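You operate a simulated robot arm through the tools that you are given. There is no shell and no other tool. Be economical: measure what you need, move in short steps, check, and stop when the job is done.

The job below is to be done with a simulated two-armed robot. You get a single attempt, and the scene is never put back.

Task
Hold the grey-ended block, draw its knob off, sand the old glue away.
Fine: stand the knob on the rack; the sanding block goes back. Set down upright: tall knob, sanding block. What is to be rubbed or washed off counts as gone when no trace of it is left.

It is judged by the outcome, as a careful person would: the job done as asked, and still so three seconds after it is handed in. It fails if anything else is knocked over, pushed out of place, dropped, spilled or broken.

Robot
Two 6-joint arms with two-finger parallel grippers on one trunk, on a base that drives. Base frame: it is fixed to the floor where the robot stands at the start and does not move with it; the origin is under the middle of the robot, x ahead of it, y to its left, z up; the surface under the hand at the start is at about z = 86. Lengths are in cm, angles in degrees, forces in N, time in s.
The left shoulder is at the start at [6, 18.7, 119.7], the right one opposite. With the tool pointing down near the work surface each hand reaches from about 20 to 62 cm from the robot's upright axis, wherever it stands, measured 20 degrees to its own side. Places, roughly: sanding block (8x5x7 cm) [40, -30, 90]; slatted rack [60, -40, 90]. Payload 1.57 kg a hand.
Tool frame (each hand has its own): the origin (TCP) lies between the finger pads and is the grasp point; the fingertips stand 3 cm ahead of it; z points along the fingers, y is the line along which they close. The gripper opens to 11 cm. The fingers are 2.4 cm wide and 1.2 cm thick; the gripper's body (4.8 by 11.2 cm) begins 7.8 cm behind the TCP.
Orientation is that of the tool frame in the base frame, as a unit quaternion [w, x, y, z]. With the fingers straight down and closing along the base's y, the tool's x points along the base's -x, its y along +y and its z along -z.

Tools
- The arms move only by the tool move_arm. It takes "left_moves", "right_moves" or both (then of equal length, played together; a hand with none holds still); each is text: rows parted by semicolons, each of 7 numbers parted by spaces: the finger opening in m, from 0 to 0.11, then the shift along the base's x, y, z in units of 150 mm (1.0 is 150 mm), then the turn, a rotation vector about the base's x, y, z in units of 45 degrees (1.0 is 45 degrees). In form: gripper x y z wx wy wz; .... A call has 1 to 10 rows; each row is the pose to reach, as a shift and turn from the pose commanded when the call began. A call with a number of a shift or a turn outside -1 to 1 is refused whole. Rows are played at 5 a second. More than 5 cm and 8.6 degrees between two rows, or a gripper value outside its range, and nothing of the call is played. Where a pose cannot be reached the arm comes as near as it can. A force on the tool above 70 N (or 10 N above the force at the start of the call, whichever is more), or a blocked arm, ends the call early, and 0.2 s more pass. The fingers move at their own pace (about 15.3 cm/s each) and stop on an object; they squeeze with about 42 N. The grip force told is the motor's: it shows also when the fingers shut on nothing. Time passes only in rows, and 0.2 s behind the last, so rows that repeat a pose let the fingers close. It gives the time, the measured TCP pose, the force on the tool (base axes), the opening and the grip force at its end, in the units of the frame above (readings bear some noise), with the torque about the TCP (base axes, N m) and any sound that the robot's microphone picked up.
- Cameras (640 x 400 px; columns grow to the right, rows downward): "scene" is now at [0.37, -3.31, 173.17]; the picture's right is [-0.44, -0.90, 0.00], its down [-0.73, 0.36, -0.58] and it looks along [0.52, -0.25, -0.82] (base axes); focal length 277 px, centre (320, 200). "left" rides on the left gripper at [7, -1.6, -14.1] in its tool frame; the picture's right is [0.23, 0.97, 0.00], its down [-0.86, 0.20, -0.48] and it looks along [-0.47, 0.11, 0.88] (tool axes); focal length 222 px, centre (320, 200). "right" rides on the right gripper at [7, 1.6, -14.1] in its tool frame; the picture's right is [-0.23, 0.97, 0.00], its down [-0.85, -0.20, -0.48] and it looks along [-0.47, -0.11, 0.88] (tool axes); focal length 222 px, centre (320, 200).
- get_image(camera): a new picture of that camera. It takes no simulated time.
- move_column(by): slides the trunk up (or, below 0, down) by that many cm; the arms and the scene camera ride with it, the base frame stays. It gives what a move gives, with no picture.
- steer(legs): drives the robot by 1 to 6 legs, each [ahead, left, turn to the left] in cm, cm and degrees, along the robot's own axes; the way and the turn of a leg run together, so that a leg with both is an arc; at most 150 cm and 180 degrees a leg. The arms and the cameras ride along, it lands a little off, and it stops where it bumps. It gives what a move gives.
- pan_tilt(pan, tilt): turns the head with the scene camera to pan (to the left, within 86 degrees either way) and tilt (down, from -29 to 69), counted from straight ahead of the robot. It gives what a move gives.
- measure_at(camera, pixels): for up to 12 pixels [column, row] of the newest picture of that camera ("zoom" is the newest enlarged one), the place [x, y, z] in the base frame of the surface seen there, good to about 0.3 cm. It takes no simulated time.
- inspect(camera, box): a new picture of the part [left, top, right, bottom] of that camera's present view, enlarged. It takes no simulated time.
- job_done(): hands the job in; it is judged then, once.

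Go step by step. Measure first, check grasps and placings, and put right what went wrong. The budget is 80 turns and 62 pictures, counting those below and the enlarged ones. Unless the task says otherwise, let go and move clear before handing in, and close with one line.

The tools are called after "Emit:" as a command line: name --argument value ..., lists and objects as JSON in quotes. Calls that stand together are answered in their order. move_arm: Moves the arms, as the interface text tells. Its arguments: {"type":"object","properties":{"left_moves":{"type":"string"},"right_moves":{"type":"string"}},"required":[]} The other tools are called the same way: move_column (by) slides the trunk up or down; steer (legs) drives the base; pan_tilt (pan, tilt) turns the head that bears the scene camera; get_image (camera) takes a picture; measure_at (camera, pixels) gives the place of the surface under pixels of a picture; inspect (camera, box) takes an enlarged picture of a part of a camera's view; job_done () hands the job in.

At the start:

```text
time: 0.0
left_tool_pos: [40.26, 6.0, 111.33]
left_tool_rot: [0.001, -0.001, 1.0, -0.001]
left_force: [0.1, 0.2, 0.1]
left_ft_torque: [0.0, 0.02, 0.01]
left_grip_width: 10.99
left_grasp_force: 0.1
right_tool_pos: [31.11, -25.92, 116.46]
right_tool_rot: [0.0, 0.0, 1.0, 0.0]
right_force: [0.1, 0.9, -0.2]
right_ft_torque: [0.01, 0.02, 0.0]
right_grip_width: 10.99
right_grasp_force: 0.0
trunk travel left (down, up): [-82.5, 16.5]
robot x, y, heading: [-0.2, -0.16, -0.1]
head pan, tilt: [-26.0, 54.8]
```

scene: 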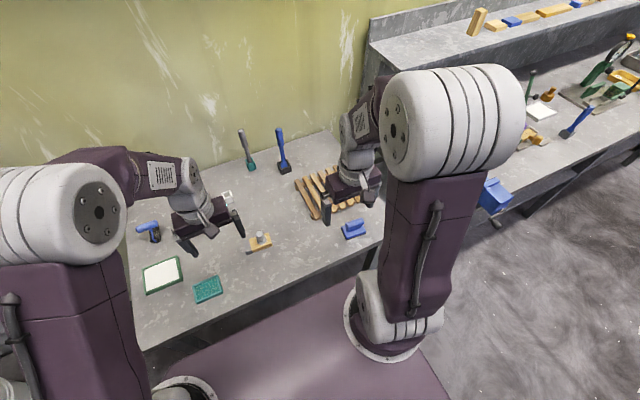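
right: 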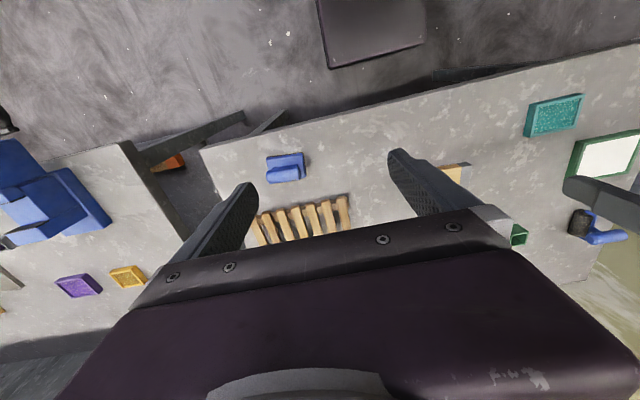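
left: 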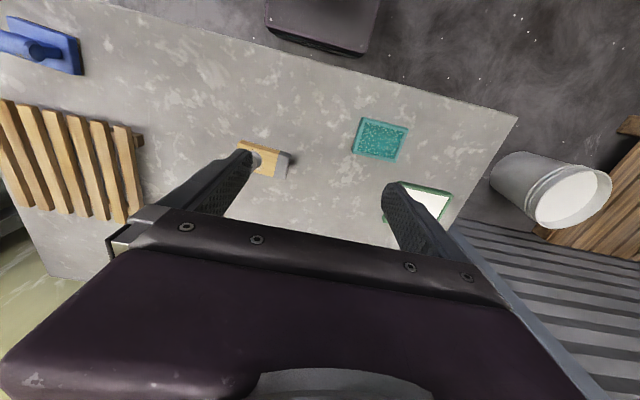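

The wooden block with a grey end and a knob appears at scene (260,243), the blue sanding block at (354,228), and the rack at (325,190). I'll enlarge these to see them.

Emit:
inspect --camera "scene" --box '[180, 180, 400, 318]'

Emit:
inspect --camera "left" --box '[200, 110, 360, 210]'

```text
2.90 times, centred on (290, 249) of scene
```

zoom: 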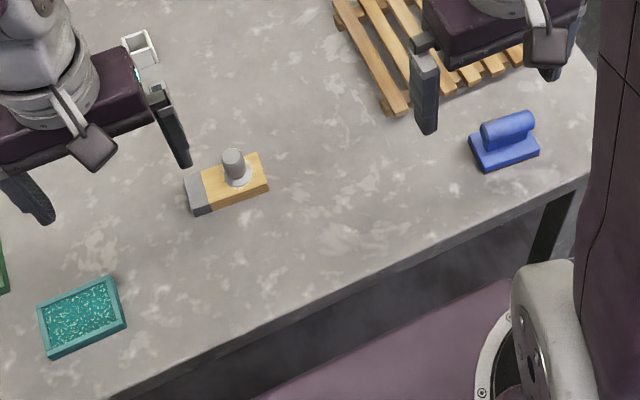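

```text
4.00 times, centred on (280, 160) of left
```

zoom: 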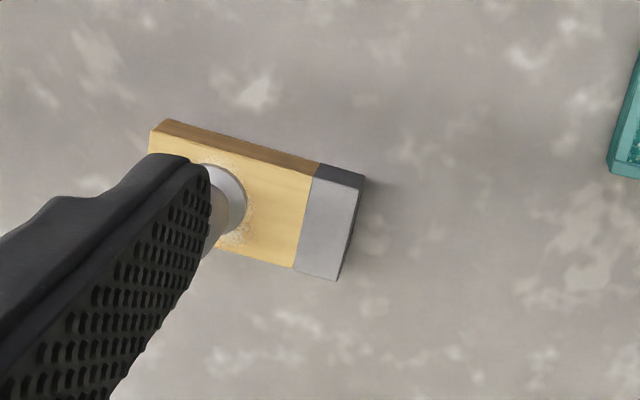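

The block's corners are clear in this zoom (grey end at (338,230)). Measuring block corners, knob, sanding block and rack.

Emit:
measure_at --camera "zoom" --pixels '[[155, 140], [314, 182], [355, 192], [334, 276], [294, 262], [242, 195], [280, 220], [335, 230], [400, 230], [238, 240]]'

Emit:
measure_at --camera "scene" --pixels '[[260, 234], [261, 240], [247, 246], [270, 239], [355, 223], [349, 226], [362, 220], [347, 237], [365, 230], [342, 229], [315, 215], [297, 180]]'

```text
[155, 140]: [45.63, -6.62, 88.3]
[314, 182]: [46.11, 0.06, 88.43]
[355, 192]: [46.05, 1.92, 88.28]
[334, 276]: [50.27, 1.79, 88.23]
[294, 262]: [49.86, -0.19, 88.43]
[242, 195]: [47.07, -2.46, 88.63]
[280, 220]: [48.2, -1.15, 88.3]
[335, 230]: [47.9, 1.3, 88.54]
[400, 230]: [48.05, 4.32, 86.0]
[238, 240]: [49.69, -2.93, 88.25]
```

```text
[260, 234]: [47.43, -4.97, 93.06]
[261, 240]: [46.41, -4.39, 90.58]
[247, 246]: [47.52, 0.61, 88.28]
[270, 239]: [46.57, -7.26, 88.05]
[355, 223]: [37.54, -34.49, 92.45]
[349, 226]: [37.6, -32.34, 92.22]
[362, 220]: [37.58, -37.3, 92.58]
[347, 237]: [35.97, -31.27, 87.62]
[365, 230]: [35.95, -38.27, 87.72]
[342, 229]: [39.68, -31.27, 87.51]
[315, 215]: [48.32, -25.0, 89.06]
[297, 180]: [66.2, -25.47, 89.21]
```

The block lies along y (x 45.7–50.3, y about −7.3…2.2, top z 88.3), its knob near (47.7,−4.4) with top at 93. I'll turn both hands so their fingers close along x, with left going above the grey end.

Emit:
move_arm --left_moves "0.11 0.08 0 0 0 0 -0.167; 0.11 0.16 0 0 0 0 -0.333; 0.11 0.24 0 0 0 0 -0.5; 0.11 0.32 0.05 0 0 0 -0.667; 0.11 0.4 0.1 0 0 0 -0.833; 0.11 0.5 0.13 0 0 0 -1" --right_moves "0.11 0 0 0 0 0 0.167; 0.11 0 0 0 0 0 0.333; 0.11 0 0 0 0 0 0.5; 0.11 0 0 0 0 0 0.667; 0.11 0 0 0 0 0 0.833; 0.11 0 0 0 0 0 1"

Emit:
move_arm --left_moves "0.11 0 0 0 0 0 -0.167; 0.11 0 0 0 0 0 -0.333; 0.11 0 0 0 0 0 -0.5; 0.11 0 0 0 0 0 -0.667; 0.11 0 0 0 0 0 -0.833; 0.11 0 0 0 0 0 -1" --right_moves "0.11 0 0 0 0 0 0.167; 0.11 0 0 0 0 0 0.333; 0.11 0 0 0 0 0 0.5; 0.11 0 0 0 0 0 0.667; 0.11 0 0 0 0 0 0.833; 0.11 0 0 0 0 0 1"

Emit:
move_arm --left_moves "0.11 0 0 -0.1 -0.167 0 0; 0.11 0 0 -0.2 -0.333 0 0; 0.11 0 0 -0.3 -0.5 0 0; 0.11 0 0 -0.4 -0.667 0 0"

Emit:
get_image --camera "left"

Emit:
get_image --camera "scene"

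```text
time: 1.4
left_tool_pos: [47.67, 8.0, 111.26]
left_tool_rot: [0.0, 0.383, 0.924, 0.0]
left_force: [-0.5, -1.0, -0.3]
left_ft_torque: [0.03, 0.0, 0.03]
left_grip_width: 11.0
left_grasp_force: 0.1
right_tool_pos: [31.29, -25.98, 116.4]
right_tool_rot: [0.0, -0.384, 0.923, 0.0]
right_force: [0.5, 0.3, -0.5]
right_ft_torque: [0.01, 0.0, 0.01]
right_grip_width: 11.01
right_grasp_force: 0.0
trunk travel left (down, up): [-82.5, 16.5]
robot x, y, heading: [-0.31, 0.22, 0.3]
head pan, tilt: [-26.0, 54.8]
```

```text
time: 2.8
left_tool_pos: [47.75, 7.78, 111.21]
left_tool_rot: [0.0, 0.708, 0.706, 0.0]
left_force: [0.3, 0.3, 0.5]
left_ft_torque: [0.0, 0.0, -0.01]
left_grip_width: 11.0
left_grasp_force: 0.0
right_tool_pos: [31.18, -25.98, 116.45]
right_tool_rot: [0.0, 0.708, -0.706, 0.0]
right_force: [-0.2, 0.1, 0.6]
right_ft_torque: [-0.01, -0.04, -0.02]
right_grip_width: 11.04
right_grasp_force: 0.1
trunk travel left (down, up): [-82.5, 16.5]
robot x, y, heading: [-0.11, 0.23, -0.3]
head pan, tilt: [-26.0, 54.8]
```

```text
time: 3.8
left_tool_pos: [47.78, 8.04, 105.28]
left_tool_rot: [0.185, 0.681, 0.684, -0.185]
left_force: [0.1, 0.0, -0.6]
left_ft_torque: [-0.01, 0.01, -0.04]
left_grip_width: 10.99
left_grasp_force: 0.0
right_tool_pos: [31.24, -25.88, 116.44]
right_tool_rot: [0.0, 0.707, -0.707, 0.0]
right_force: [-0.4, -0.4, 0.7]
right_ft_torque: [0.01, 0.01, -0.02]
right_grip_width: 10.99
right_grasp_force: 0.0
trunk travel left (down, up): [-82.5, 16.5]
robot x, y, heading: [0.04, 0.36, -0.2]
head pan, tilt: [-26.0, 54.8]
```

```text
56 pictures are left
```

left: 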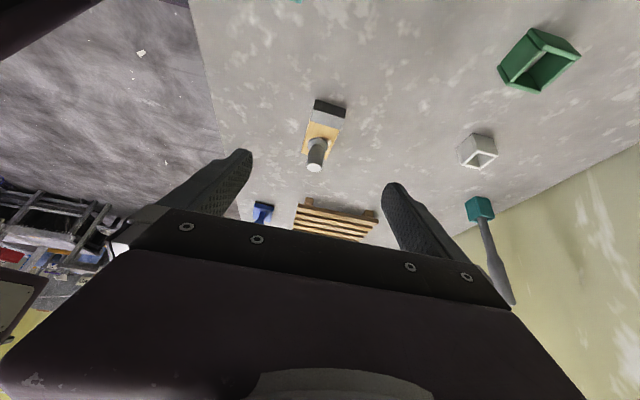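

```text
55 pictures are left
```

scene: 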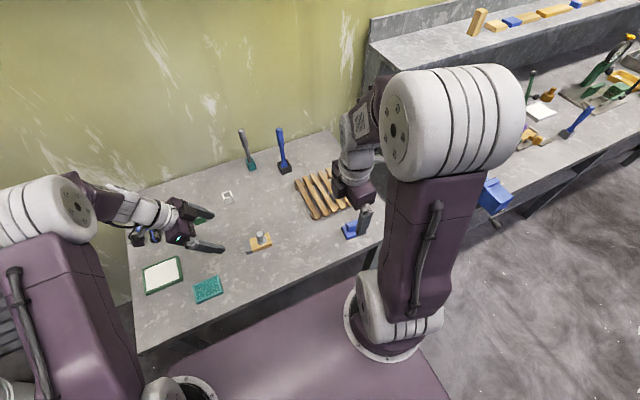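

Emit:
inspect --camera "left" --box '[270, 80, 390, 180]'

Emit:
inspect --camera "scene" --box '[230, 222, 290, 260]'

```text
4.00 times, centred on (330, 130) of left
```

zoom: 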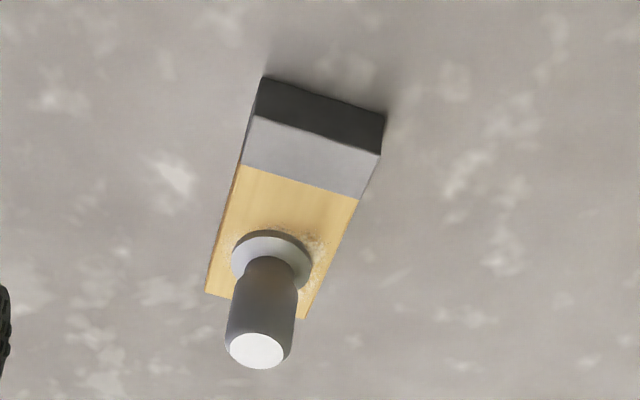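

```text
10.53 times, centred on (260, 241) of scene
```

zoom: 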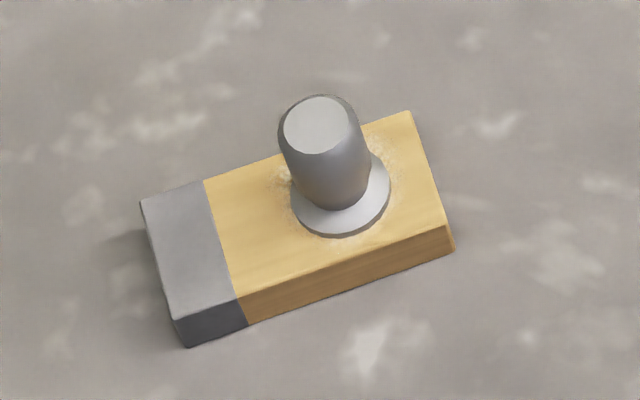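

The knob has a wide flat flange and a stem about as in zoom (325,150), with glue specks around the flange. Measuring details.

Emit:
measure_at --camera "zoom" --pixels '[[320, 125], [290, 125], [353, 125], [320, 102], [318, 150], [340, 224], [298, 205], [384, 195], [146, 206], [180, 312], [440, 222], [408, 116]]'

Emit:
measure_at --camera "scene" --pixels '[[320, 213], [297, 182], [331, 168], [310, 175], [320, 195], [331, 186], [307, 197], [313, 194]]'

Emit:
inspect --camera "scene" --box '[285, 155, 385, 245]'

```text
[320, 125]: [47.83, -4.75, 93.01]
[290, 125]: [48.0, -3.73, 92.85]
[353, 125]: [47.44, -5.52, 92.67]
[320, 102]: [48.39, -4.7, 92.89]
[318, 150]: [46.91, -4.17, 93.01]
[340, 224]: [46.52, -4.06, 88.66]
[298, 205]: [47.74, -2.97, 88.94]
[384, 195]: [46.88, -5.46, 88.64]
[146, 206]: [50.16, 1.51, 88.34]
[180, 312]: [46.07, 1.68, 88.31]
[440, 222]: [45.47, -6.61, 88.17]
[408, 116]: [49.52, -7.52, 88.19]
```

```text
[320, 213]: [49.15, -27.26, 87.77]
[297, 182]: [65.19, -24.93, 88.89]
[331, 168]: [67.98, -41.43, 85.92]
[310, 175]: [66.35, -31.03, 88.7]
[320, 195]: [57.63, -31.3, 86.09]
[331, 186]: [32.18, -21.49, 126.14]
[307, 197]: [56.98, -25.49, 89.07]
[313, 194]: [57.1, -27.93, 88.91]
```

```text
4.44 times, centred on (335, 200) of scene
```

zoom: 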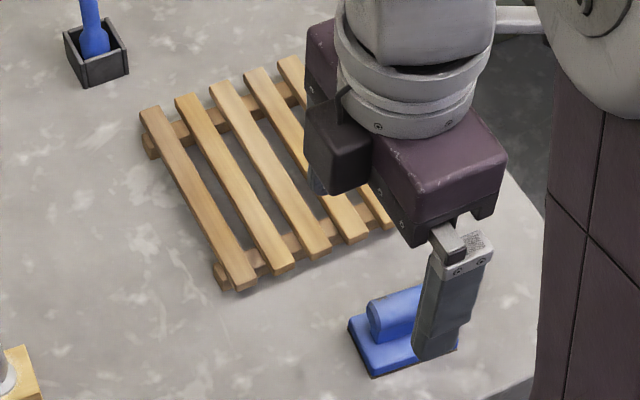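

Block is yawed about −3.4°. Left hand goes down over the grey end at about (48.15, 2.2), still slightly above.

Emit:
move_arm --left_moves "0.11 0.01 -0.09 -0.23 0 0 -0.025; 0.11 0.015 -0.18 -0.46 0 0 -0.05; 0.11 0.02 -0.27 -0.69 0 0 -0.075; 0.11 0.025 -0.37 -0.9 0 0 -0.075; 0.11 0.025 -0.37 -0.9 0 0 -0.075"

Emit:
get_image --camera "left"

Emit:
inspect --camera "scene" --box '[200, 200, 300, 270]'

```text
time: 5.0
left_tool_pos: [47.98, 2.64, 91.64]
left_tool_rot: [0.178, 0.703, 0.663, -0.188]
left_force: [-0.6, 0.4, -0.3]
left_ft_torque: [-0.02, 0.0, -0.03]
left_grip_width: 10.99
left_grasp_force: 0.1
right_tool_pos: [31.14, -25.99, 116.39]
right_tool_rot: [-0.001, 0.707, -0.707, 0.0]
right_force: [-0.6, 0.3, -0.1]
right_ft_torque: [0.0, 0.0, 0.04]
right_grip_width: 11.0
right_grasp_force: 0.1
trunk travel left (down, up): [-82.5, 16.5]
robot x, y, heading: [-0.02, -0.08, -0.1]
head pan, tilt: [-26.0, 54.8]
```

```text
51 pictures are left
```

left: 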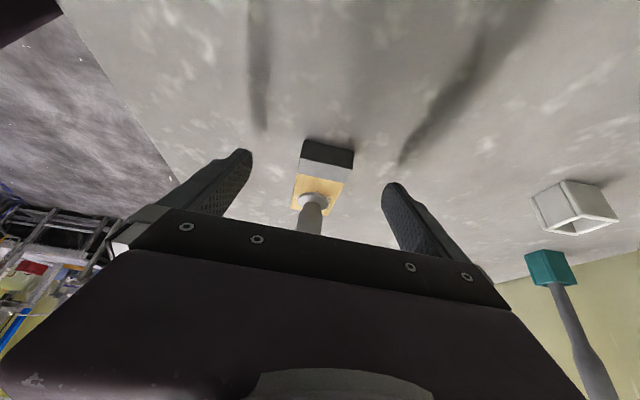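

```text
5.71 times, centred on (250, 235) of scene
```

zoom: 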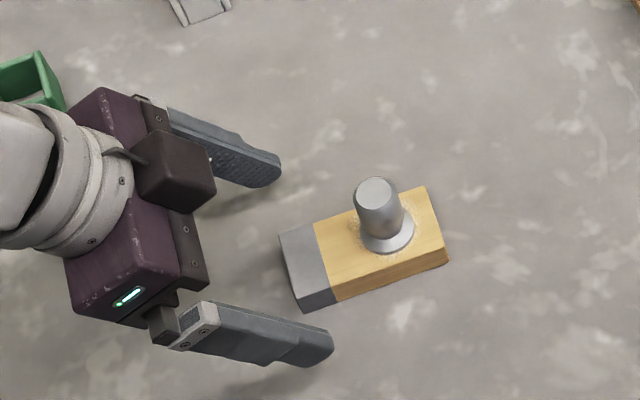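

The fingers straddle the grey end well (left pixels 245/390 around 327). Lower 1.8 cm and close gently.

Emit:
move_arm --left_moves "0.11 0.007 -0.03 -0.06 0 0 0; 0.11 0.012 -0.03 -0.123 0 0 0; 0.07 0.012 -0.03 -0.123 0 0 0; 0.055 0.012 -0.03 -0.123 0 0 0; 0.048 0.012 -0.03 -0.123 0 0 0; 0.03 0.012 -0.03 -0.123 0 0 0; 0.03 0.012 -0.03 -0.123 0 0 0"

Emit:
inspect --camera "scene" --box '[200, 200, 300, 270]'

```text
time: 6.6
left_tool_pos: [48.28, 1.99, 89.95]
left_tool_rot: [0.177, 0.703, 0.662, -0.189]
left_force: [0.1, 0.3, -0.8]
left_ft_torque: [0.04, 0.01, 0.01]
left_grip_width: 4.39
left_grasp_force: 41.7
right_tool_pos: [31.19, -25.88, 116.33]
right_tool_rot: [-0.001, -0.707, 0.707, 0.0]
right_force: [-0.6, 0.3, -0.4]
right_ft_torque: [0.01, 0.01, 0.04]
right_grip_width: 11.02
right_grasp_force: 0.1
trunk travel left (down, up): [-82.5, 16.5]
robot x, y, heading: [-0.16, 0.6, 0.2]
head pan, tilt: [-26.0, 54.8]
```

```text
5.71 times, centred on (250, 235) of scene
```

zoom: 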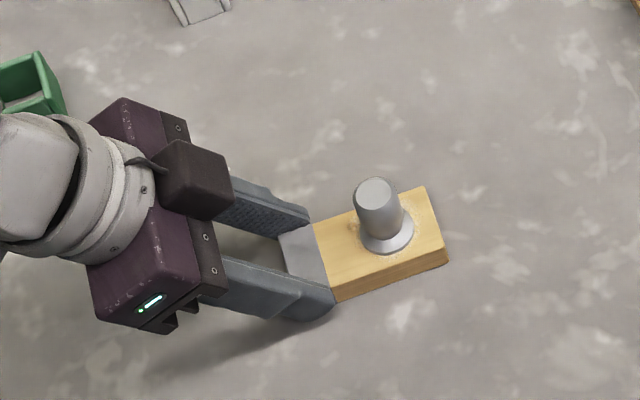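

The block is gripped (4.39 cm). Move the right hand over the knob, at height, and re-measure the knob.

Emit:
measure_at --camera "zoom" --pixels '[[375, 190], [362, 190], [390, 190], [375, 180], [373, 203]]'

Emit:
move_arm --right_moves "0.11 0.2 0.2 0 0 0 0; 0.11 0.4 0.4 0 0 0 0; 0.1 0.6 0.6 0 0 0 0; 0.09 0.75 0.75 0 0 0 0; 0.08 0.9 0.9 -0.2 0 0 0; 0.08 0.97 1 -0.45 0 0 0; 0.08 0.97 1 -0.7 0 0 0; 0.08 0.97 1 -0.7 0 0 0"

Emit:
get_image --camera "right"

```text
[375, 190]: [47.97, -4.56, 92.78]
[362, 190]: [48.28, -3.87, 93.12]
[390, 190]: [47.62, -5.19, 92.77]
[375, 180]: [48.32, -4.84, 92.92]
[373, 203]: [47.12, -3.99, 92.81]
```

```text
time: 8.4
left_tool_pos: [48.21, 2.03, 89.84]
left_tool_rot: [0.177, 0.702, 0.663, -0.189]
left_force: [0.2, -0.4, -0.9]
left_ft_torque: [0.09, 0.0, 0.04]
left_grip_width: 4.36
left_grasp_force: 42.1
right_tool_pos: [45.86, -11.15, 105.99]
right_tool_rot: [0.0, -0.707, 0.708, 0.0]
right_force: [-0.1, -1.1, -0.4]
right_ft_torque: [-0.01, 0.02, 0.0]
right_grip_width: 8.01
right_grasp_force: 0.0
trunk travel left (down, up): [-82.5, 16.5]
robot x, y, heading: [0.08, 0.2, 0.1]
head pan, tilt: [-26.0, 54.8]
```

```text
48 pictures are left
```

right: 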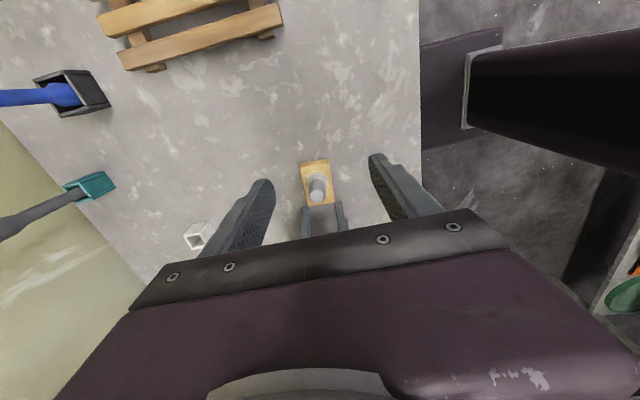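

The knob at right pixel (317,188) lies ahead; I move over it at height and then go down with fingers open on both sides.

Emit:
move_arm --right_moves "0.08 0.07 0.22 0 0 0 0; 0.08 0.13 0.437 0 0 0 0; 0.08 0.13 0.437 -0.2 0 0 0; 0.08 0.13 0.437 -0.45 0 0 0; 0.08 0.13 0.437 -0.7 0 0 0; 0.08 0.13 0.437 -0.913 0 0 0; 0.08 0.13 0.437 -0.913 0 0 0"

Emit:
get_image --camera "right"

Emit:
inspect --camera "scene" --box '[200, 200, 300, 270]'

```text
time: 10.0
left_tool_pos: [48.14, 1.97, 89.81]
left_tool_rot: [0.178, 0.702, 0.663, -0.189]
left_force: [-0.2, -0.1, -1.1]
left_ft_torque: [0.04, 0.0, 0.01]
left_grip_width: 4.36
left_grasp_force: 42.3
right_tool_pos: [47.96, -4.68, 92.18]
right_tool_rot: [0.0, 0.707, -0.707, 0.0]
right_force: [-1.1, -0.2, 0.5]
right_ft_torque: [-0.02, 0.0, 0.01]
right_grip_width: 8.02
right_grasp_force: 0.0
trunk travel left (down, up): [-82.5, 16.5]
robot x, y, heading: [0.2, 0.22, 0.0]
head pan, tilt: [-26.0, 54.8]
```

```text
47 pictures are left
```

right: 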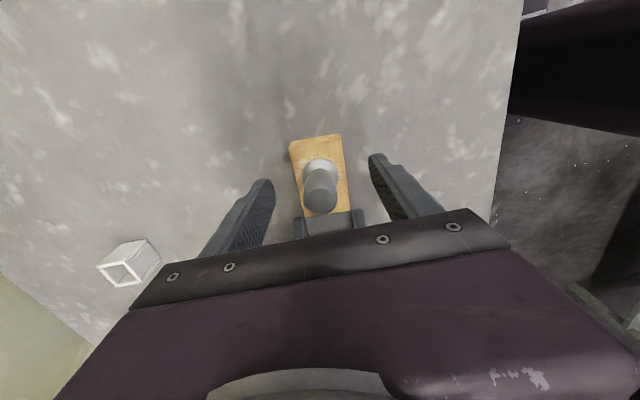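

```text
5.71 times, centred on (250, 235) of scene
```

zoom: 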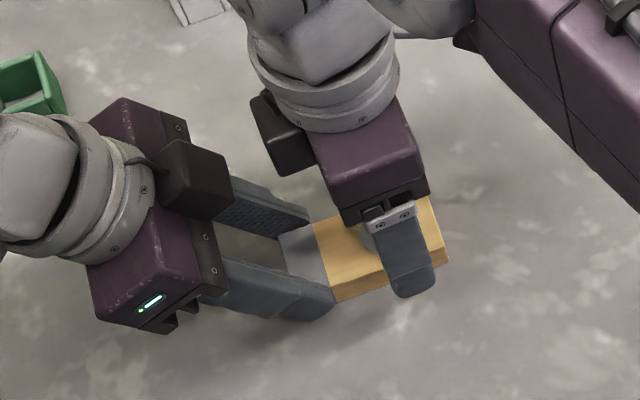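

The knob sits midway between the right fingers (255…385, knob 320). Closing on it.

Emit:
move_arm --right_moves "0.04 0 0 0 0 0 0; 0.025 0 0 0 0 0 0; 0.01 0 0 0 0 0 0; 0.01 0 0 0 0 0 0"

Emit:
move_arm --right_moves "0.005 0 0 0.03 0 0 0; 0.005 0 0 0.06 0 0 0; 0.005 0 0 0.1 0 0 0; 0.005 0 0 0.15 0 0 0"

Emit:
inspect --camera "scene" --box '[200, 200, 300, 270]'

```text
time: 11.0
left_tool_pos: [48.36, 1.95, 89.86]
left_tool_rot: [0.178, 0.702, 0.663, -0.189]
left_force: [0.2, -0.1, 0.4]
left_ft_torque: [0.04, 0.0, -0.02]
left_grip_width: 4.37
left_grasp_force: 41.9
right_tool_pos: [47.88, -4.61, 92.1]
right_tool_rot: [0.001, -0.707, 0.707, -0.001]
right_force: [-0.3, -0.7, -0.5]
right_ft_torque: [0.01, 0.03, -0.01]
right_grip_width: 2.48
right_grasp_force: 36.1
trunk travel left (down, up): [-82.5, 16.5]
robot x, y, heading: [0.36, 0.02, -0.2]
head pan, tilt: [-26.0, 54.8]
```

```text
time: 12.0
left_tool_pos: [48.25, 2.0, 89.92]
left_tool_rot: [0.177, 0.703, 0.662, -0.189]
left_force: [0.2, -0.7, 0.0]
left_ft_torque: [0.03, -0.04, 0.01]
left_grip_width: 4.39
left_grasp_force: 42.0
right_tool_pos: [47.7, -4.55, 94.43]
right_tool_rot: [-0.001, -0.707, 0.707, 0.001]
right_force: [-0.9, -0.4, -0.6]
right_ft_torque: [0.0, -0.03, 0.01]
right_grip_width: 2.45
right_grasp_force: 36.0
trunk travel left (down, up): [-82.5, 16.5]
robot x, y, heading: [-0.27, 0.54, -0.0]
head pan, tilt: [-26.0, 54.8]
```

```text
5.71 times, centred on (250, 235) of scene
```

zoom: 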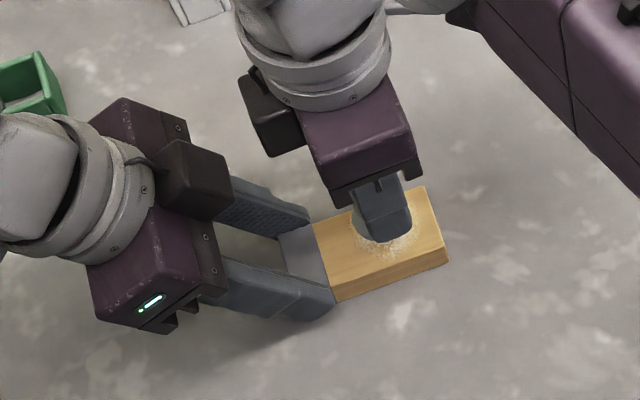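

The knob came up freely with the hand (width 2.45) and glue shows on the block at zoom (390,240). Lift it high and inspect.

Emit:
move_arm --right_moves "0.005 0 0 0.25 0 0 0; 0.005 0 0 0.5 0 0 0; 0.005 0 -0.2 0.75 0 0 0; 0.005 0 -0.5 0.9 0 0 0; 0.005 0 -0.8 0.9 0 0 0; 0.005 0 -0.8 0.9 0 0 0"

Emit:
get_image --camera "scene"

Emit:
get_image --camera "right"

Emit:
get_image --camera "left"

```text
refused: row 4 steps farther than a row can; nothing moved
```

```text
44 pictures are left
```

scene: 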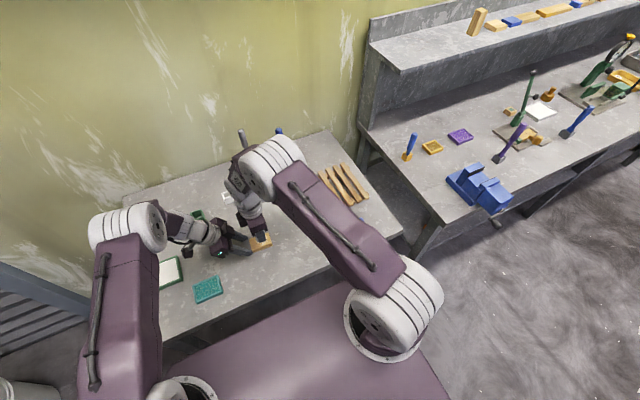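

```text
43 pictures are left
```

right: 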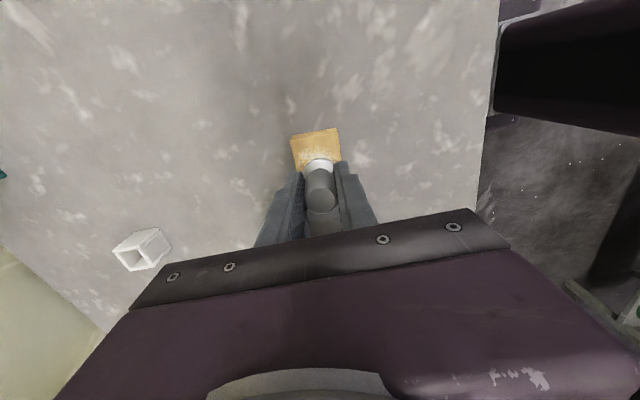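

```text
42 pictures are left
```

left: 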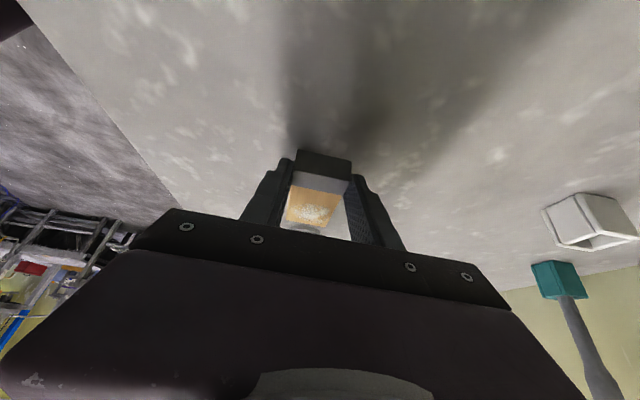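

Steps were too long; redo with smaller ones, raising the knob and moving toward the rack.

Emit:
move_arm --right_moves "0.005 0 0 0.25 0 0 0; 0.005 0 0 0.5 0 0 0; 0.005 0 -0.15 0.75 0 0 0; 0.005 0.05 -0.4 0.85 0 0 0; 0.005 0.1 -0.6 0.9 0 0 0; 0.005 0.15 -0.8 0.9 0 0 0; 0.005 0.15 -0.8 0.9 0 0 0"

Emit:
get_image --camera "right"

Emit:
inspect --camera "scene" --box '[200, 120, 400, 260]'

```text
time: 13.6
left_tool_pos: [48.3, 2.03, 89.99]
left_tool_rot: [0.178, 0.702, 0.663, -0.189]
left_force: [1.0, -0.4, 0.3]
left_ft_torque: [0.02, -0.03, 0.01]
left_grip_width: 4.4
left_grasp_force: 41.9
right_tool_pos: [50.14, -16.39, 108.06]
right_tool_rot: [0.0, -0.706, 0.708, 0.0]
right_force: [-0.1, -0.7, -0.2]
right_ft_torque: [-0.03, 0.04, 0.0]
right_grip_width: 2.44
right_grasp_force: 36.3
trunk travel left (down, up): [-82.5, 16.5]
robot x, y, heading: [0.18, 0.04, -0.1]
head pan, tilt: [-26.0, 54.8]
```

```text
41 pictures are left
```

right: 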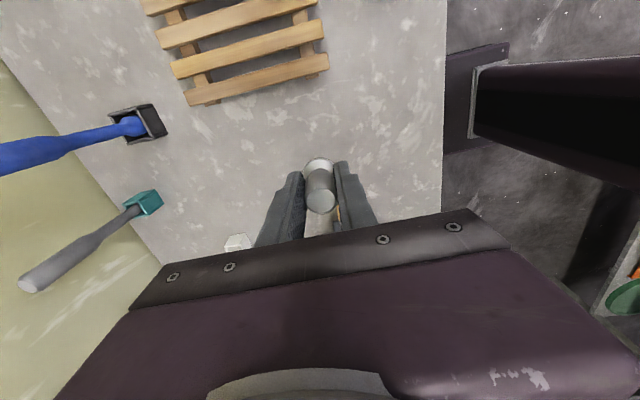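

```text
2.86 times, centred on (300, 190) of scene
```

zoom: 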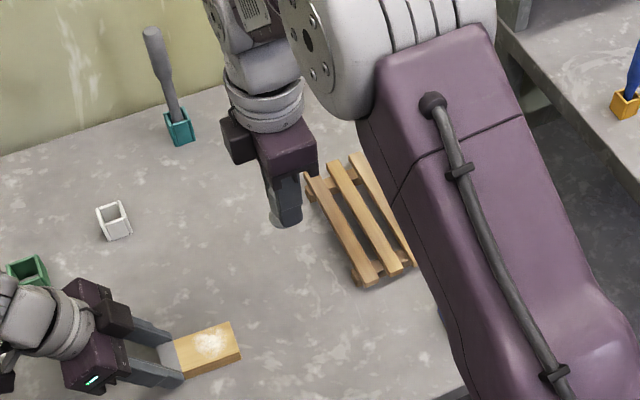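

Measuring slats from the right picture around column 270.

Emit:
measure_at --camera "right" --pixels '[[260, 72], [262, 82], [258, 67], [260, 60], [250, 47], [252, 52], [248, 38], [240, 19], [328, 60], [188, 100], [323, 30], [174, 70]]'

Emit:
inspect --camera "right" --box '[130, 0, 350, 120]'

```text
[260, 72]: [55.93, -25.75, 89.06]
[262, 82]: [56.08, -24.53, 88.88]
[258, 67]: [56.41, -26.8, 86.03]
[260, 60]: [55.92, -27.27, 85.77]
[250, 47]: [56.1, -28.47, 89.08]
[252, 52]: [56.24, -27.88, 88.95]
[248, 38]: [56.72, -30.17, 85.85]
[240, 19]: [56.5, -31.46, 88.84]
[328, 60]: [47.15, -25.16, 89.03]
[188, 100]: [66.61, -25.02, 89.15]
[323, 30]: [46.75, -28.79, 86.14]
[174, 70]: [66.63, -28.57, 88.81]
```

```text
2.91 times, centred on (240, 60) of right
```

zoom: 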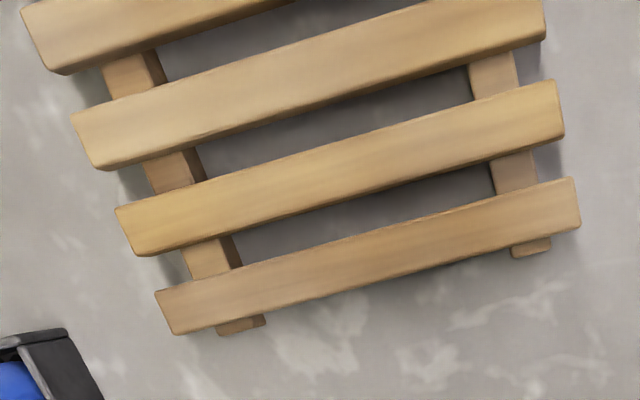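

Getting slat edges precisely for a stand over the gap between slats 2 and 3.

Emit:
measure_at --camera "zoom" --pixels '[[430, 165], [430, 160], [430, 117], [430, 122], [430, 80], [430, 74], [430, 28], [430, 34], [430, 95], [430, 100]]'

Emit:
inspect --camera "right" --box '[260, 140, 380, 220]'

```text
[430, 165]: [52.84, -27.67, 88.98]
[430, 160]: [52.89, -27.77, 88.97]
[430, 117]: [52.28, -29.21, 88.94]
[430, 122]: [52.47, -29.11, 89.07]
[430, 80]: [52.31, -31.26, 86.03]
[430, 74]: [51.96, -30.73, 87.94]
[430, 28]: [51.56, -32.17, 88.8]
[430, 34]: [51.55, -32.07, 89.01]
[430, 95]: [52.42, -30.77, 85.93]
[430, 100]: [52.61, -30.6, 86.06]
```

```text
5.00 times, centred on (320, 180) of right
```

zoom: 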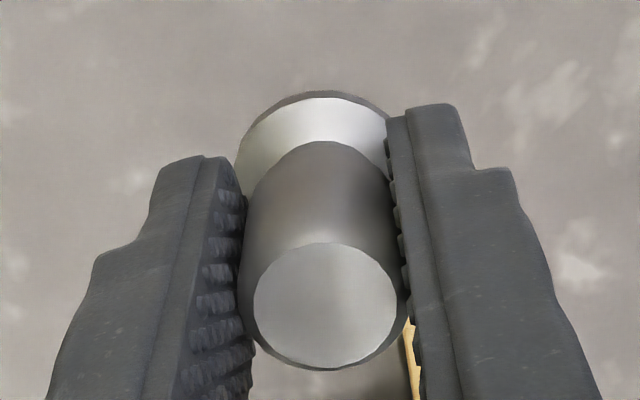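

Gap 2–3 centres at y≈−30.05, z 89. Moving the knob above it and down to just over the rack.

Emit:
move_arm --right_moves "0.005 0.03 -0.3 0 0 0 0; 0.005 0.06 -0.6 -0.05 0 0 0; 0.005 0.09 -0.9 -0.1 0 0 0; 0.005 0.09 -0.91 -0.4 0 0 0; 0.005 0.09 -0.91 -0.65 0 0 0; 0.005 0.09 -0.91 -0.85 0 0 0; 0.005 0.09 -0.91 -0.94 0 0 0; 0.005 0.09 -0.91 -0.94 0 0 0"

Emit:
get_image --camera "right"

```text
time: 15.4
left_tool_pos: [48.26, 2.03, 89.93]
left_tool_rot: [0.178, 0.702, 0.663, -0.189]
left_force: [0.4, 1.0, 0.1]
left_ft_torque: [0.02, -0.01, 0.01]
left_grip_width: 4.36
left_grasp_force: 42.7
right_tool_pos: [51.23, -30.11, 93.88]
right_tool_rot: [0.001, 0.707, -0.707, 0.0]
right_force: [-0.1, 0.2, -0.4]
right_ft_torque: [-0.01, 0.0, 0.06]
right_grip_width: 2.43
right_grasp_force: 36.8
trunk travel left (down, up): [-82.5, 16.5]
robot x, y, heading: [-0.03, -0.09, 0.0]
head pan, tilt: [-26.0, 54.8]
```

```text
37 pictures are left
```

right: 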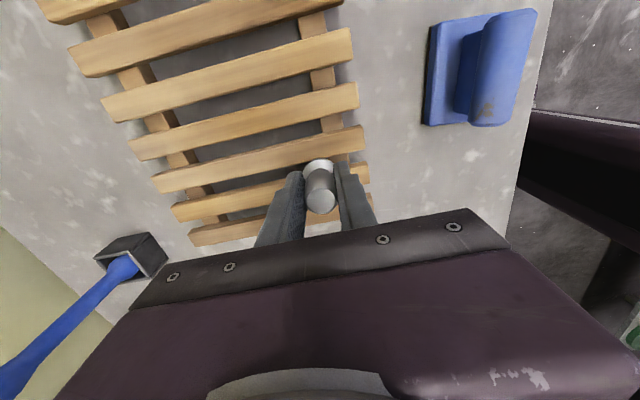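

Emit:
inspect --camera "right" --box '[260, 120, 400, 220]'

```text
4.00 times, centred on (330, 170) of right
```

zoom: 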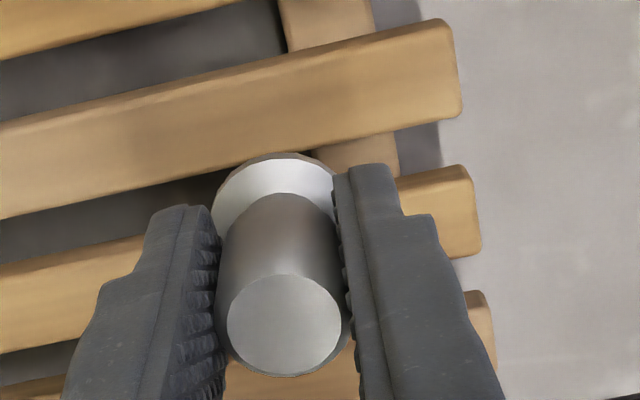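

Checking flange position relative to slats here.

Emit:
measure_at --camera "zoom" --pixels '[[275, 160], [280, 178], [225, 205], [325, 180], [190, 165], [190, 172], [100, 250], [100, 260], [100, 310], [440, 172], [455, 248], [430, 118]]'

```text
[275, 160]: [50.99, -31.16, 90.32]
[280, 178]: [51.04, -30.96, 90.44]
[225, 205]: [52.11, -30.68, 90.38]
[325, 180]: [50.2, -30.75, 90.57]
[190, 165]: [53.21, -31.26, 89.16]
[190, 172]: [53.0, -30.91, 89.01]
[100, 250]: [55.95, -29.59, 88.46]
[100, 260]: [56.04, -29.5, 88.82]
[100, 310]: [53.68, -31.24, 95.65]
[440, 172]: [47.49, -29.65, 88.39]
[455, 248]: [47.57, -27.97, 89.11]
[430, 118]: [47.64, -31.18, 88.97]
```

The flange overlaps both slats; shift 0.25 cm further in −y and lower to contact.

Emit:
move_arm --right_moves "0.005 0 -0.017 0 0 0 0; 0.005 0 -0.017 -0.03 0 0 0; 0.005 0 -0.017 -0.05 0 0 0; 0.005 0 -0.017 -0.06 0 0 0; 0.005 0 -0.017 -0.065 0 0 0"

Emit:
inspect --camera "right" --box '[260, 120, 400, 220]'

```text
time: 16.6
left_tool_pos: [48.21, 1.98, 89.97]
left_tool_rot: [0.178, 0.702, 0.663, -0.189]
left_force: [0.5, 0.2, -0.3]
left_ft_torque: [0.01, 0.0, -0.02]
left_grip_width: 4.38
left_grasp_force: 41.6
right_tool_pos: [51.35, -30.34, 93.03]
right_tool_rot: [0.001, -0.707, 0.708, -0.001]
right_force: [0.9, -0.1, 7.8]
right_ft_torque: [0.01, -0.03, -0.02]
right_grip_width: 2.42
right_grasp_force: 36.0
trunk travel left (down, up): [-82.5, 16.5]
robot x, y, heading: [-0.15, -0.09, -0.0]
head pan, tilt: [-26.0, 54.8]
```

```text
4.00 times, centred on (330, 170) of right
```

zoom: 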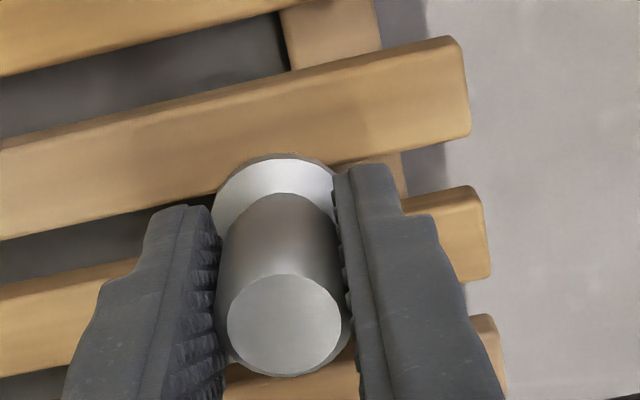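

Contact at 7.8 N, flange straddling slats 2 and 3. Release slowly and rise.

Emit:
move_arm --right_moves "0.03 0 0 0.005 0 0 0; 0.05 0 0 0.005 0 0 0; 0.06 0 0 0.005 0 0 0; 0.06 0 0 0.2 0 0 0; 0.06 0 0 0.5 0 0 0; 0.06 0 0 0.8 0 0 0; 0.06 0 0.25 0.8 0 0 0; 0.06 0 0.25 0.8 0 0 0"

Emit:
get_image --camera "right"

```text
time: 18.4
left_tool_pos: [48.25, 1.93, 89.91]
left_tool_rot: [0.178, 0.703, 0.663, -0.189]
left_force: [1.0, -0.3, 0.1]
left_ft_torque: [0.02, 0.0, 0.01]
left_grip_width: 4.37
left_grasp_force: 42.1
right_tool_pos: [51.23, -26.51, 104.81]
right_tool_rot: [-0.001, -0.707, 0.707, 0.001]
right_force: [-0.2, 0.5, 0.6]
right_ft_torque: [0.0, 0.03, -0.01]
right_grip_width: 6.01
right_grasp_force: 0.1
trunk travel left (down, up): [-82.5, 16.5]
robot x, y, heading: [-0.24, -0.28, 0.1]
head pan, tilt: [-26.0, 54.8]
```

```text
34 pictures are left
```

right: 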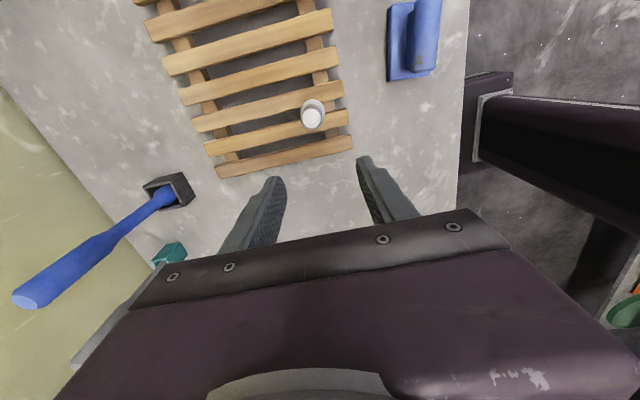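

The knob stands upright on the rack (312,112). Now to above the sanding block.

Emit:
move_arm --right_moves "0.06 -0.2 -0.12 0 0 0 0; 0.06 -0.4 -0.2 0 0 0 0; 0.06 -0.6 -0.28 0 0 0 0; 0.07 -0.8 -0.34 0 0 0 0; 0.08 -0.907 -0.38 0 0 0 0; 0.08 -0.907 -0.38 0 0 0 0"

Emit:
get_image --camera "right"

```text
time: 19.8
left_tool_pos: [48.17, 2.02, 89.87]
left_tool_rot: [0.178, 0.703, 0.662, -0.19]
left_force: [-1.5, -0.2, -0.1]
left_ft_torque: [0.01, -0.01, -0.02]
left_grip_width: 4.38
left_grasp_force: 42.3
right_tool_pos: [37.56, -32.19, 104.87]
right_tool_rot: [0.0, -0.707, 0.707, 0.0]
right_force: [0.4, 1.1, -0.4]
right_ft_torque: [0.03, 0.0, 0.01]
right_grip_width: 8.02
right_grasp_force: 0.0
trunk travel left (down, up): [-82.5, 16.5]
robot x, y, heading: [-0.16, 0.28, -0.1]
head pan, tilt: [-26.0, 54.8]
```

```text
33 pictures are left
```

right: 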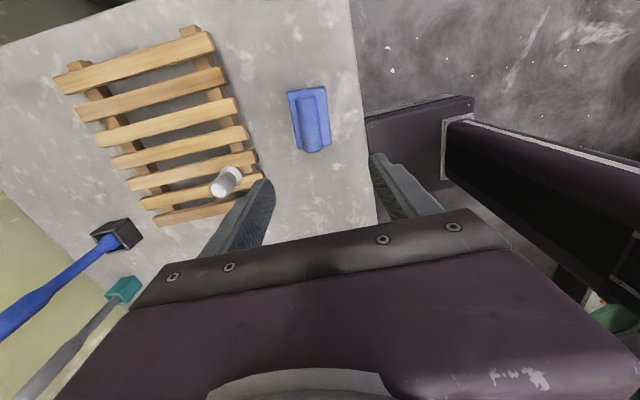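

Emit:
inspect --camera "right" --box '[270, 75, 350, 165]'

Emit:
measure_at --camera "right" --pixels '[[307, 99], [310, 123], [313, 145], [305, 123], [318, 123], [290, 94], [324, 88], [329, 143], [299, 149], [293, 120], [327, 120], [312, 152]]'

```text
4.44 times, centred on (310, 120) of right
```

zoom: 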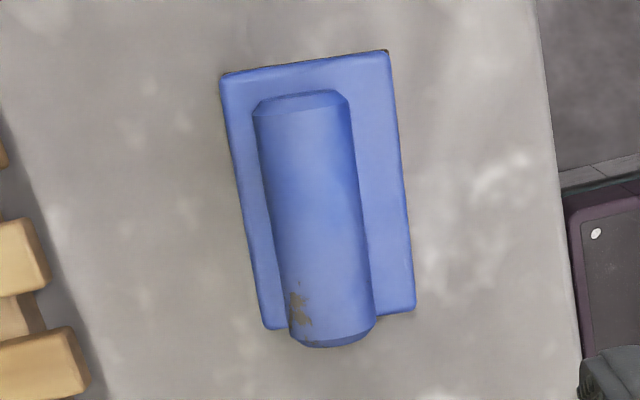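

```text
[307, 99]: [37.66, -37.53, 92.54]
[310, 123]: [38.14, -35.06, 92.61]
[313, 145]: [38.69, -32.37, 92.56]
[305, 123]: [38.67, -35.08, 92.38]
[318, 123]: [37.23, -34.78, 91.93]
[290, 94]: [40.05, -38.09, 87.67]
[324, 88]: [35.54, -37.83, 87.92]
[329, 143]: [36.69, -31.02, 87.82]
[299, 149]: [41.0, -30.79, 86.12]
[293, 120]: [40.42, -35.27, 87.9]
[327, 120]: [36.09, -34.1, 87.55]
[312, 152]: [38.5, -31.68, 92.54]
```

The sanding block is centred near (38.15,−34.65), yawed about −9.5°, handle top 92.6, base top 87.8. Align and go down around the handle.

Emit:
move_arm --right_moves "0.08 0.02 -0.08 -0.1 0 0 -0.1; 0.08 0.039 -0.164 -0.3 0 0 -0.211; 0.08 0.039 -0.164 -0.55 0 0 -0.211; 0.08 0.039 -0.164 -0.75 0 0 -0.211; 0.08 0.039 -0.164 -0.9 0 0 -0.211; 0.08 0.039 -0.164 -0.9 0 0 -0.211"

Emit:
inspect --camera "right" --box '[220, 100, 420, 225]'

```text
time: 21.2
left_tool_pos: [48.25, 2.06, 89.92]
left_tool_rot: [0.178, 0.702, 0.663, -0.188]
left_force: [-0.5, -0.2, -0.2]
left_ft_torque: [-0.02, -0.01, 0.01]
left_grip_width: 4.41
left_grasp_force: 41.3
right_tool_pos: [38.22, -34.6, 91.27]
right_tool_rot: [0.0, -0.646, 0.763, -0.001]
right_force: [0.0, 0.8, 0.2]
right_ft_torque: [0.01, 0.0, 0.0]
right_grip_width: 7.96
right_grasp_force: 0.1
trunk travel left (down, up): [-82.5, 16.5]
robot x, y, heading: [-0.35, -0.27, 0.1]
head pan, tilt: [-26.0, 54.8]
```

```text
3.20 times, centred on (320, 162) of right
```

zoom: 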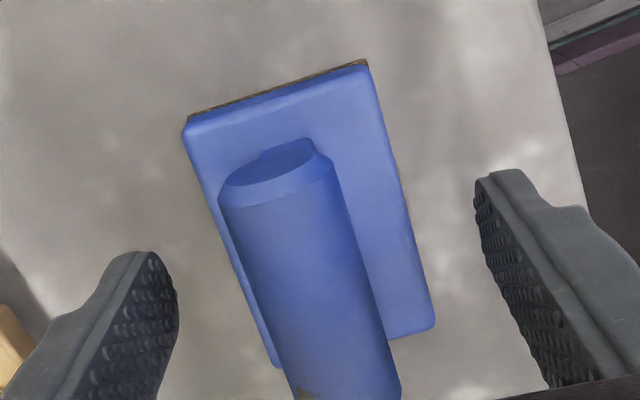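

Emit:
measure_at --camera "zoom" --pixels '[[225, 195], [330, 165], [280, 200], [255, 300], [370, 290], [310, 290], [350, 390], [185, 135], [365, 70], [433, 325], [272, 360]]'

```text
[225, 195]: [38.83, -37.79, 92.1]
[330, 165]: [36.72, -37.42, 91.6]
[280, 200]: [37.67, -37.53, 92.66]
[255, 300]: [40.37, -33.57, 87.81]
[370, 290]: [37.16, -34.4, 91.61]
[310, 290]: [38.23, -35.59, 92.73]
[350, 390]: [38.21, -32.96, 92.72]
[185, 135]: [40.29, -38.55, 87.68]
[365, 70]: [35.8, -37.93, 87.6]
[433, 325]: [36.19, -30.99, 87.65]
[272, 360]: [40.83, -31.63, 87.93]
```

Handle axis is nearer −6.7° at x≈38.0; a small correction, then close on the handle.

Emit:
move_arm --right_moves "0.08 -0.01 0 0 0 0 0.062; 0.06 -0.01 0 0 0 0 0.062; 0.045 -0.01 0 0 0 0 0.062; 0.03 -0.01 0 0 0 0 0.062; 0.02 -0.01 0 0 0 0 0.062; 0.005 -0.01 0 0 0 0 0.062; 0.005 -0.01 0 0 0 0 0.062"

Emit:
inspect --camera "right" --box '[220, 100, 420, 225]'

```text
time: 22.8
left_tool_pos: [48.26, 2.11, 90.01]
left_tool_rot: [0.177, 0.703, 0.662, -0.189]
left_force: [0.2, 1.1, -0.9]
left_ft_torque: [0.02, 0.03, 0.0]
left_grip_width: 4.39
left_grasp_force: 42.2
right_tool_pos: [38.16, -34.79, 91.25]
right_tool_rot: [0.0, -0.665, 0.747, -0.001]
right_force: [2.2, -0.3, 1.8]
right_ft_torque: [-0.08, -0.04, 0.06]
right_grip_width: 2.42
right_grasp_force: 36.4
trunk travel left (down, up): [-82.5, 16.5]
robot x, y, heading: [0.07, 0.13, 0.1]
head pan, tilt: [-26.0, 54.8]
```

```text
3.20 times, centred on (320, 162) of right
```

zoom: 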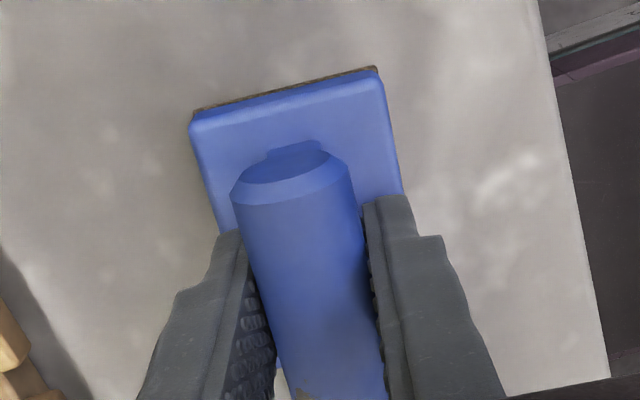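

Handle is held (2.42 cm). Lift the sanding block and carry it over the block.

Emit:
move_arm --right_moves "0.005 0 0 0.1 0 0 0; 0.005 0 0 0.35 0 0 0; 0.005 0 0 0.6 0 0 0; 0.005 0 0 0.85 0 0 0.03; 0.005 0.15 0.25 0.85 0 0 0.07; 0.005 0.3 0.5 0.85 0 0 0.07; 0.005 0.45 0.75 0.85 0 0 0.07; 0.005 0.6 0.98 0.85 0 0 0.07; 0.005 0.6 0.98 0.85 0 0 0.07"

Emit:
inspect --camera "scene" --box '[200, 180, 340, 270]'

```text
time: 24.8
left_tool_pos: [48.15, 1.86, 89.95]
left_tool_rot: [0.179, 0.702, 0.663, -0.188]
left_force: [0.4, -0.2, 0.4]
left_ft_torque: [0.02, 0.0, 0.04]
left_grip_width: 4.39
left_grasp_force: 41.6
right_tool_pos: [47.09, -20.02, 104.08]
right_tool_rot: [0.001, -0.684, 0.729, 0.001]
right_force: [0.2, 1.4, 0.3]
right_ft_torque: [0.01, 0.02, -0.01]
right_grip_width: 2.44
right_grasp_force: 36.5
trunk travel left (down, up): [-82.5, 16.5]
robot x, y, heading: [0.16, 0.2, -0.0]
head pan, tilt: [-26.0, 54.8]
```

```text
4.44 times, centred on (270, 225) of scene
```

zoom: 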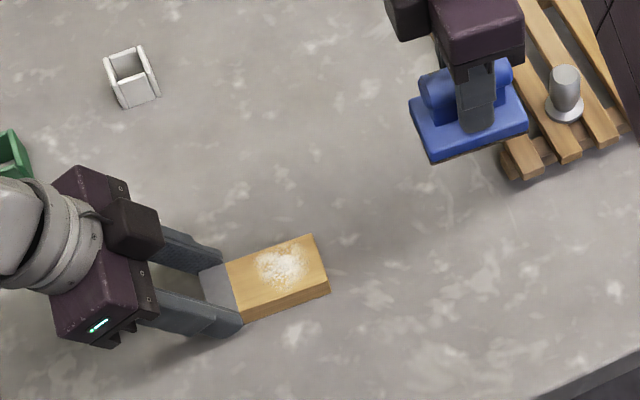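

Glue patch is at zoom (283,265). Measuring its extents, fingers' edge and block corners.

Emit:
measure_at --camera "zoom" --pixels '[[283, 265], [255, 268], [311, 260], [290, 245], [272, 285], [226, 262], [240, 318], [312, 237], [328, 282], [236, 310], [420, 155], [525, 115]]'

```text
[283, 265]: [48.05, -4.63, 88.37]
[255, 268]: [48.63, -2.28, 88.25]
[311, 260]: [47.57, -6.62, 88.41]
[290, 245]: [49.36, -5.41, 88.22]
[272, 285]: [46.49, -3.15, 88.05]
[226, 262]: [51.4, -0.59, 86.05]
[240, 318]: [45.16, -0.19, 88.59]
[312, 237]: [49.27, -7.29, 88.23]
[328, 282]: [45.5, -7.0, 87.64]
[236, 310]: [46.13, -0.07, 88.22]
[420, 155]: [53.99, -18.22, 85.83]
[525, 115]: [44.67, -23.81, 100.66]
```

Glue spans y −2.3…−6.7, x 46.3…49.5. Move the pad to (47.9,−5.4) about 3 cm above.

Emit:
move_arm --right_moves "0.005 0.02 0.25 0 0 0 0; 0.005 0.04 0.5 0 0 0 0; 0.005 0.054 0.75 0 0 0 0; 0.005 0.054 0.97 0 0 0 0; 0.005 0.054 0.97 -0.25 0 0 0; 0.005 0.054 0.97 -0.5 0 0 0; 0.005 0.054 0.97 -0.5 0 0 0"

Emit:
inspect --camera "scene" --box '[200, 190, 320, 270]'

Emit:
get_image --camera "left"

```text
time: 26.4
left_tool_pos: [48.33, 2.05, 89.9]
left_tool_rot: [0.178, 0.702, 0.663, -0.189]
left_force: [-0.3, 0.1, -0.9]
left_ft_torque: [0.01, -0.03, -0.01]
left_grip_width: 4.36
left_grasp_force: 42.1
right_tool_pos: [48.04, -5.27, 96.7]
right_tool_rot: [0.001, -0.685, 0.729, 0.0]
right_force: [-0.4, -0.1, -0.6]
right_ft_torque: [0.0, 0.0, -0.03]
right_grip_width: 2.45
right_grasp_force: 36.0
trunk travel left (down, up): [-82.5, 16.5]
robot x, y, heading: [0.14, 0.04, 0.0]
head pan, tilt: [-26.0, 54.8]
```

```text
5.00 times, centred on (260, 230) of scene
```

zoom: 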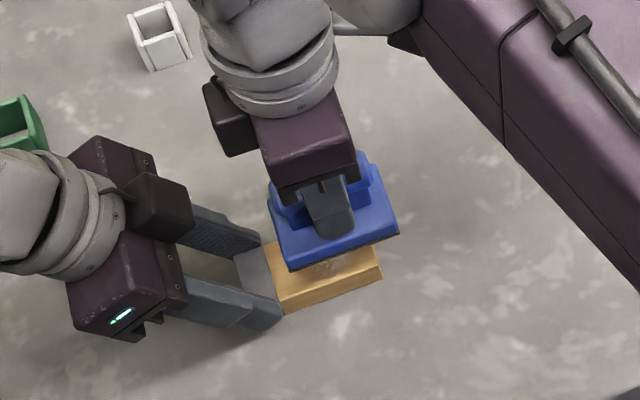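

```text
27 pictures are left
```

left: 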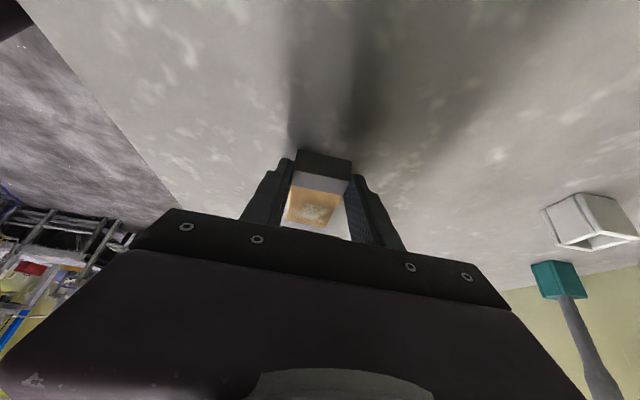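

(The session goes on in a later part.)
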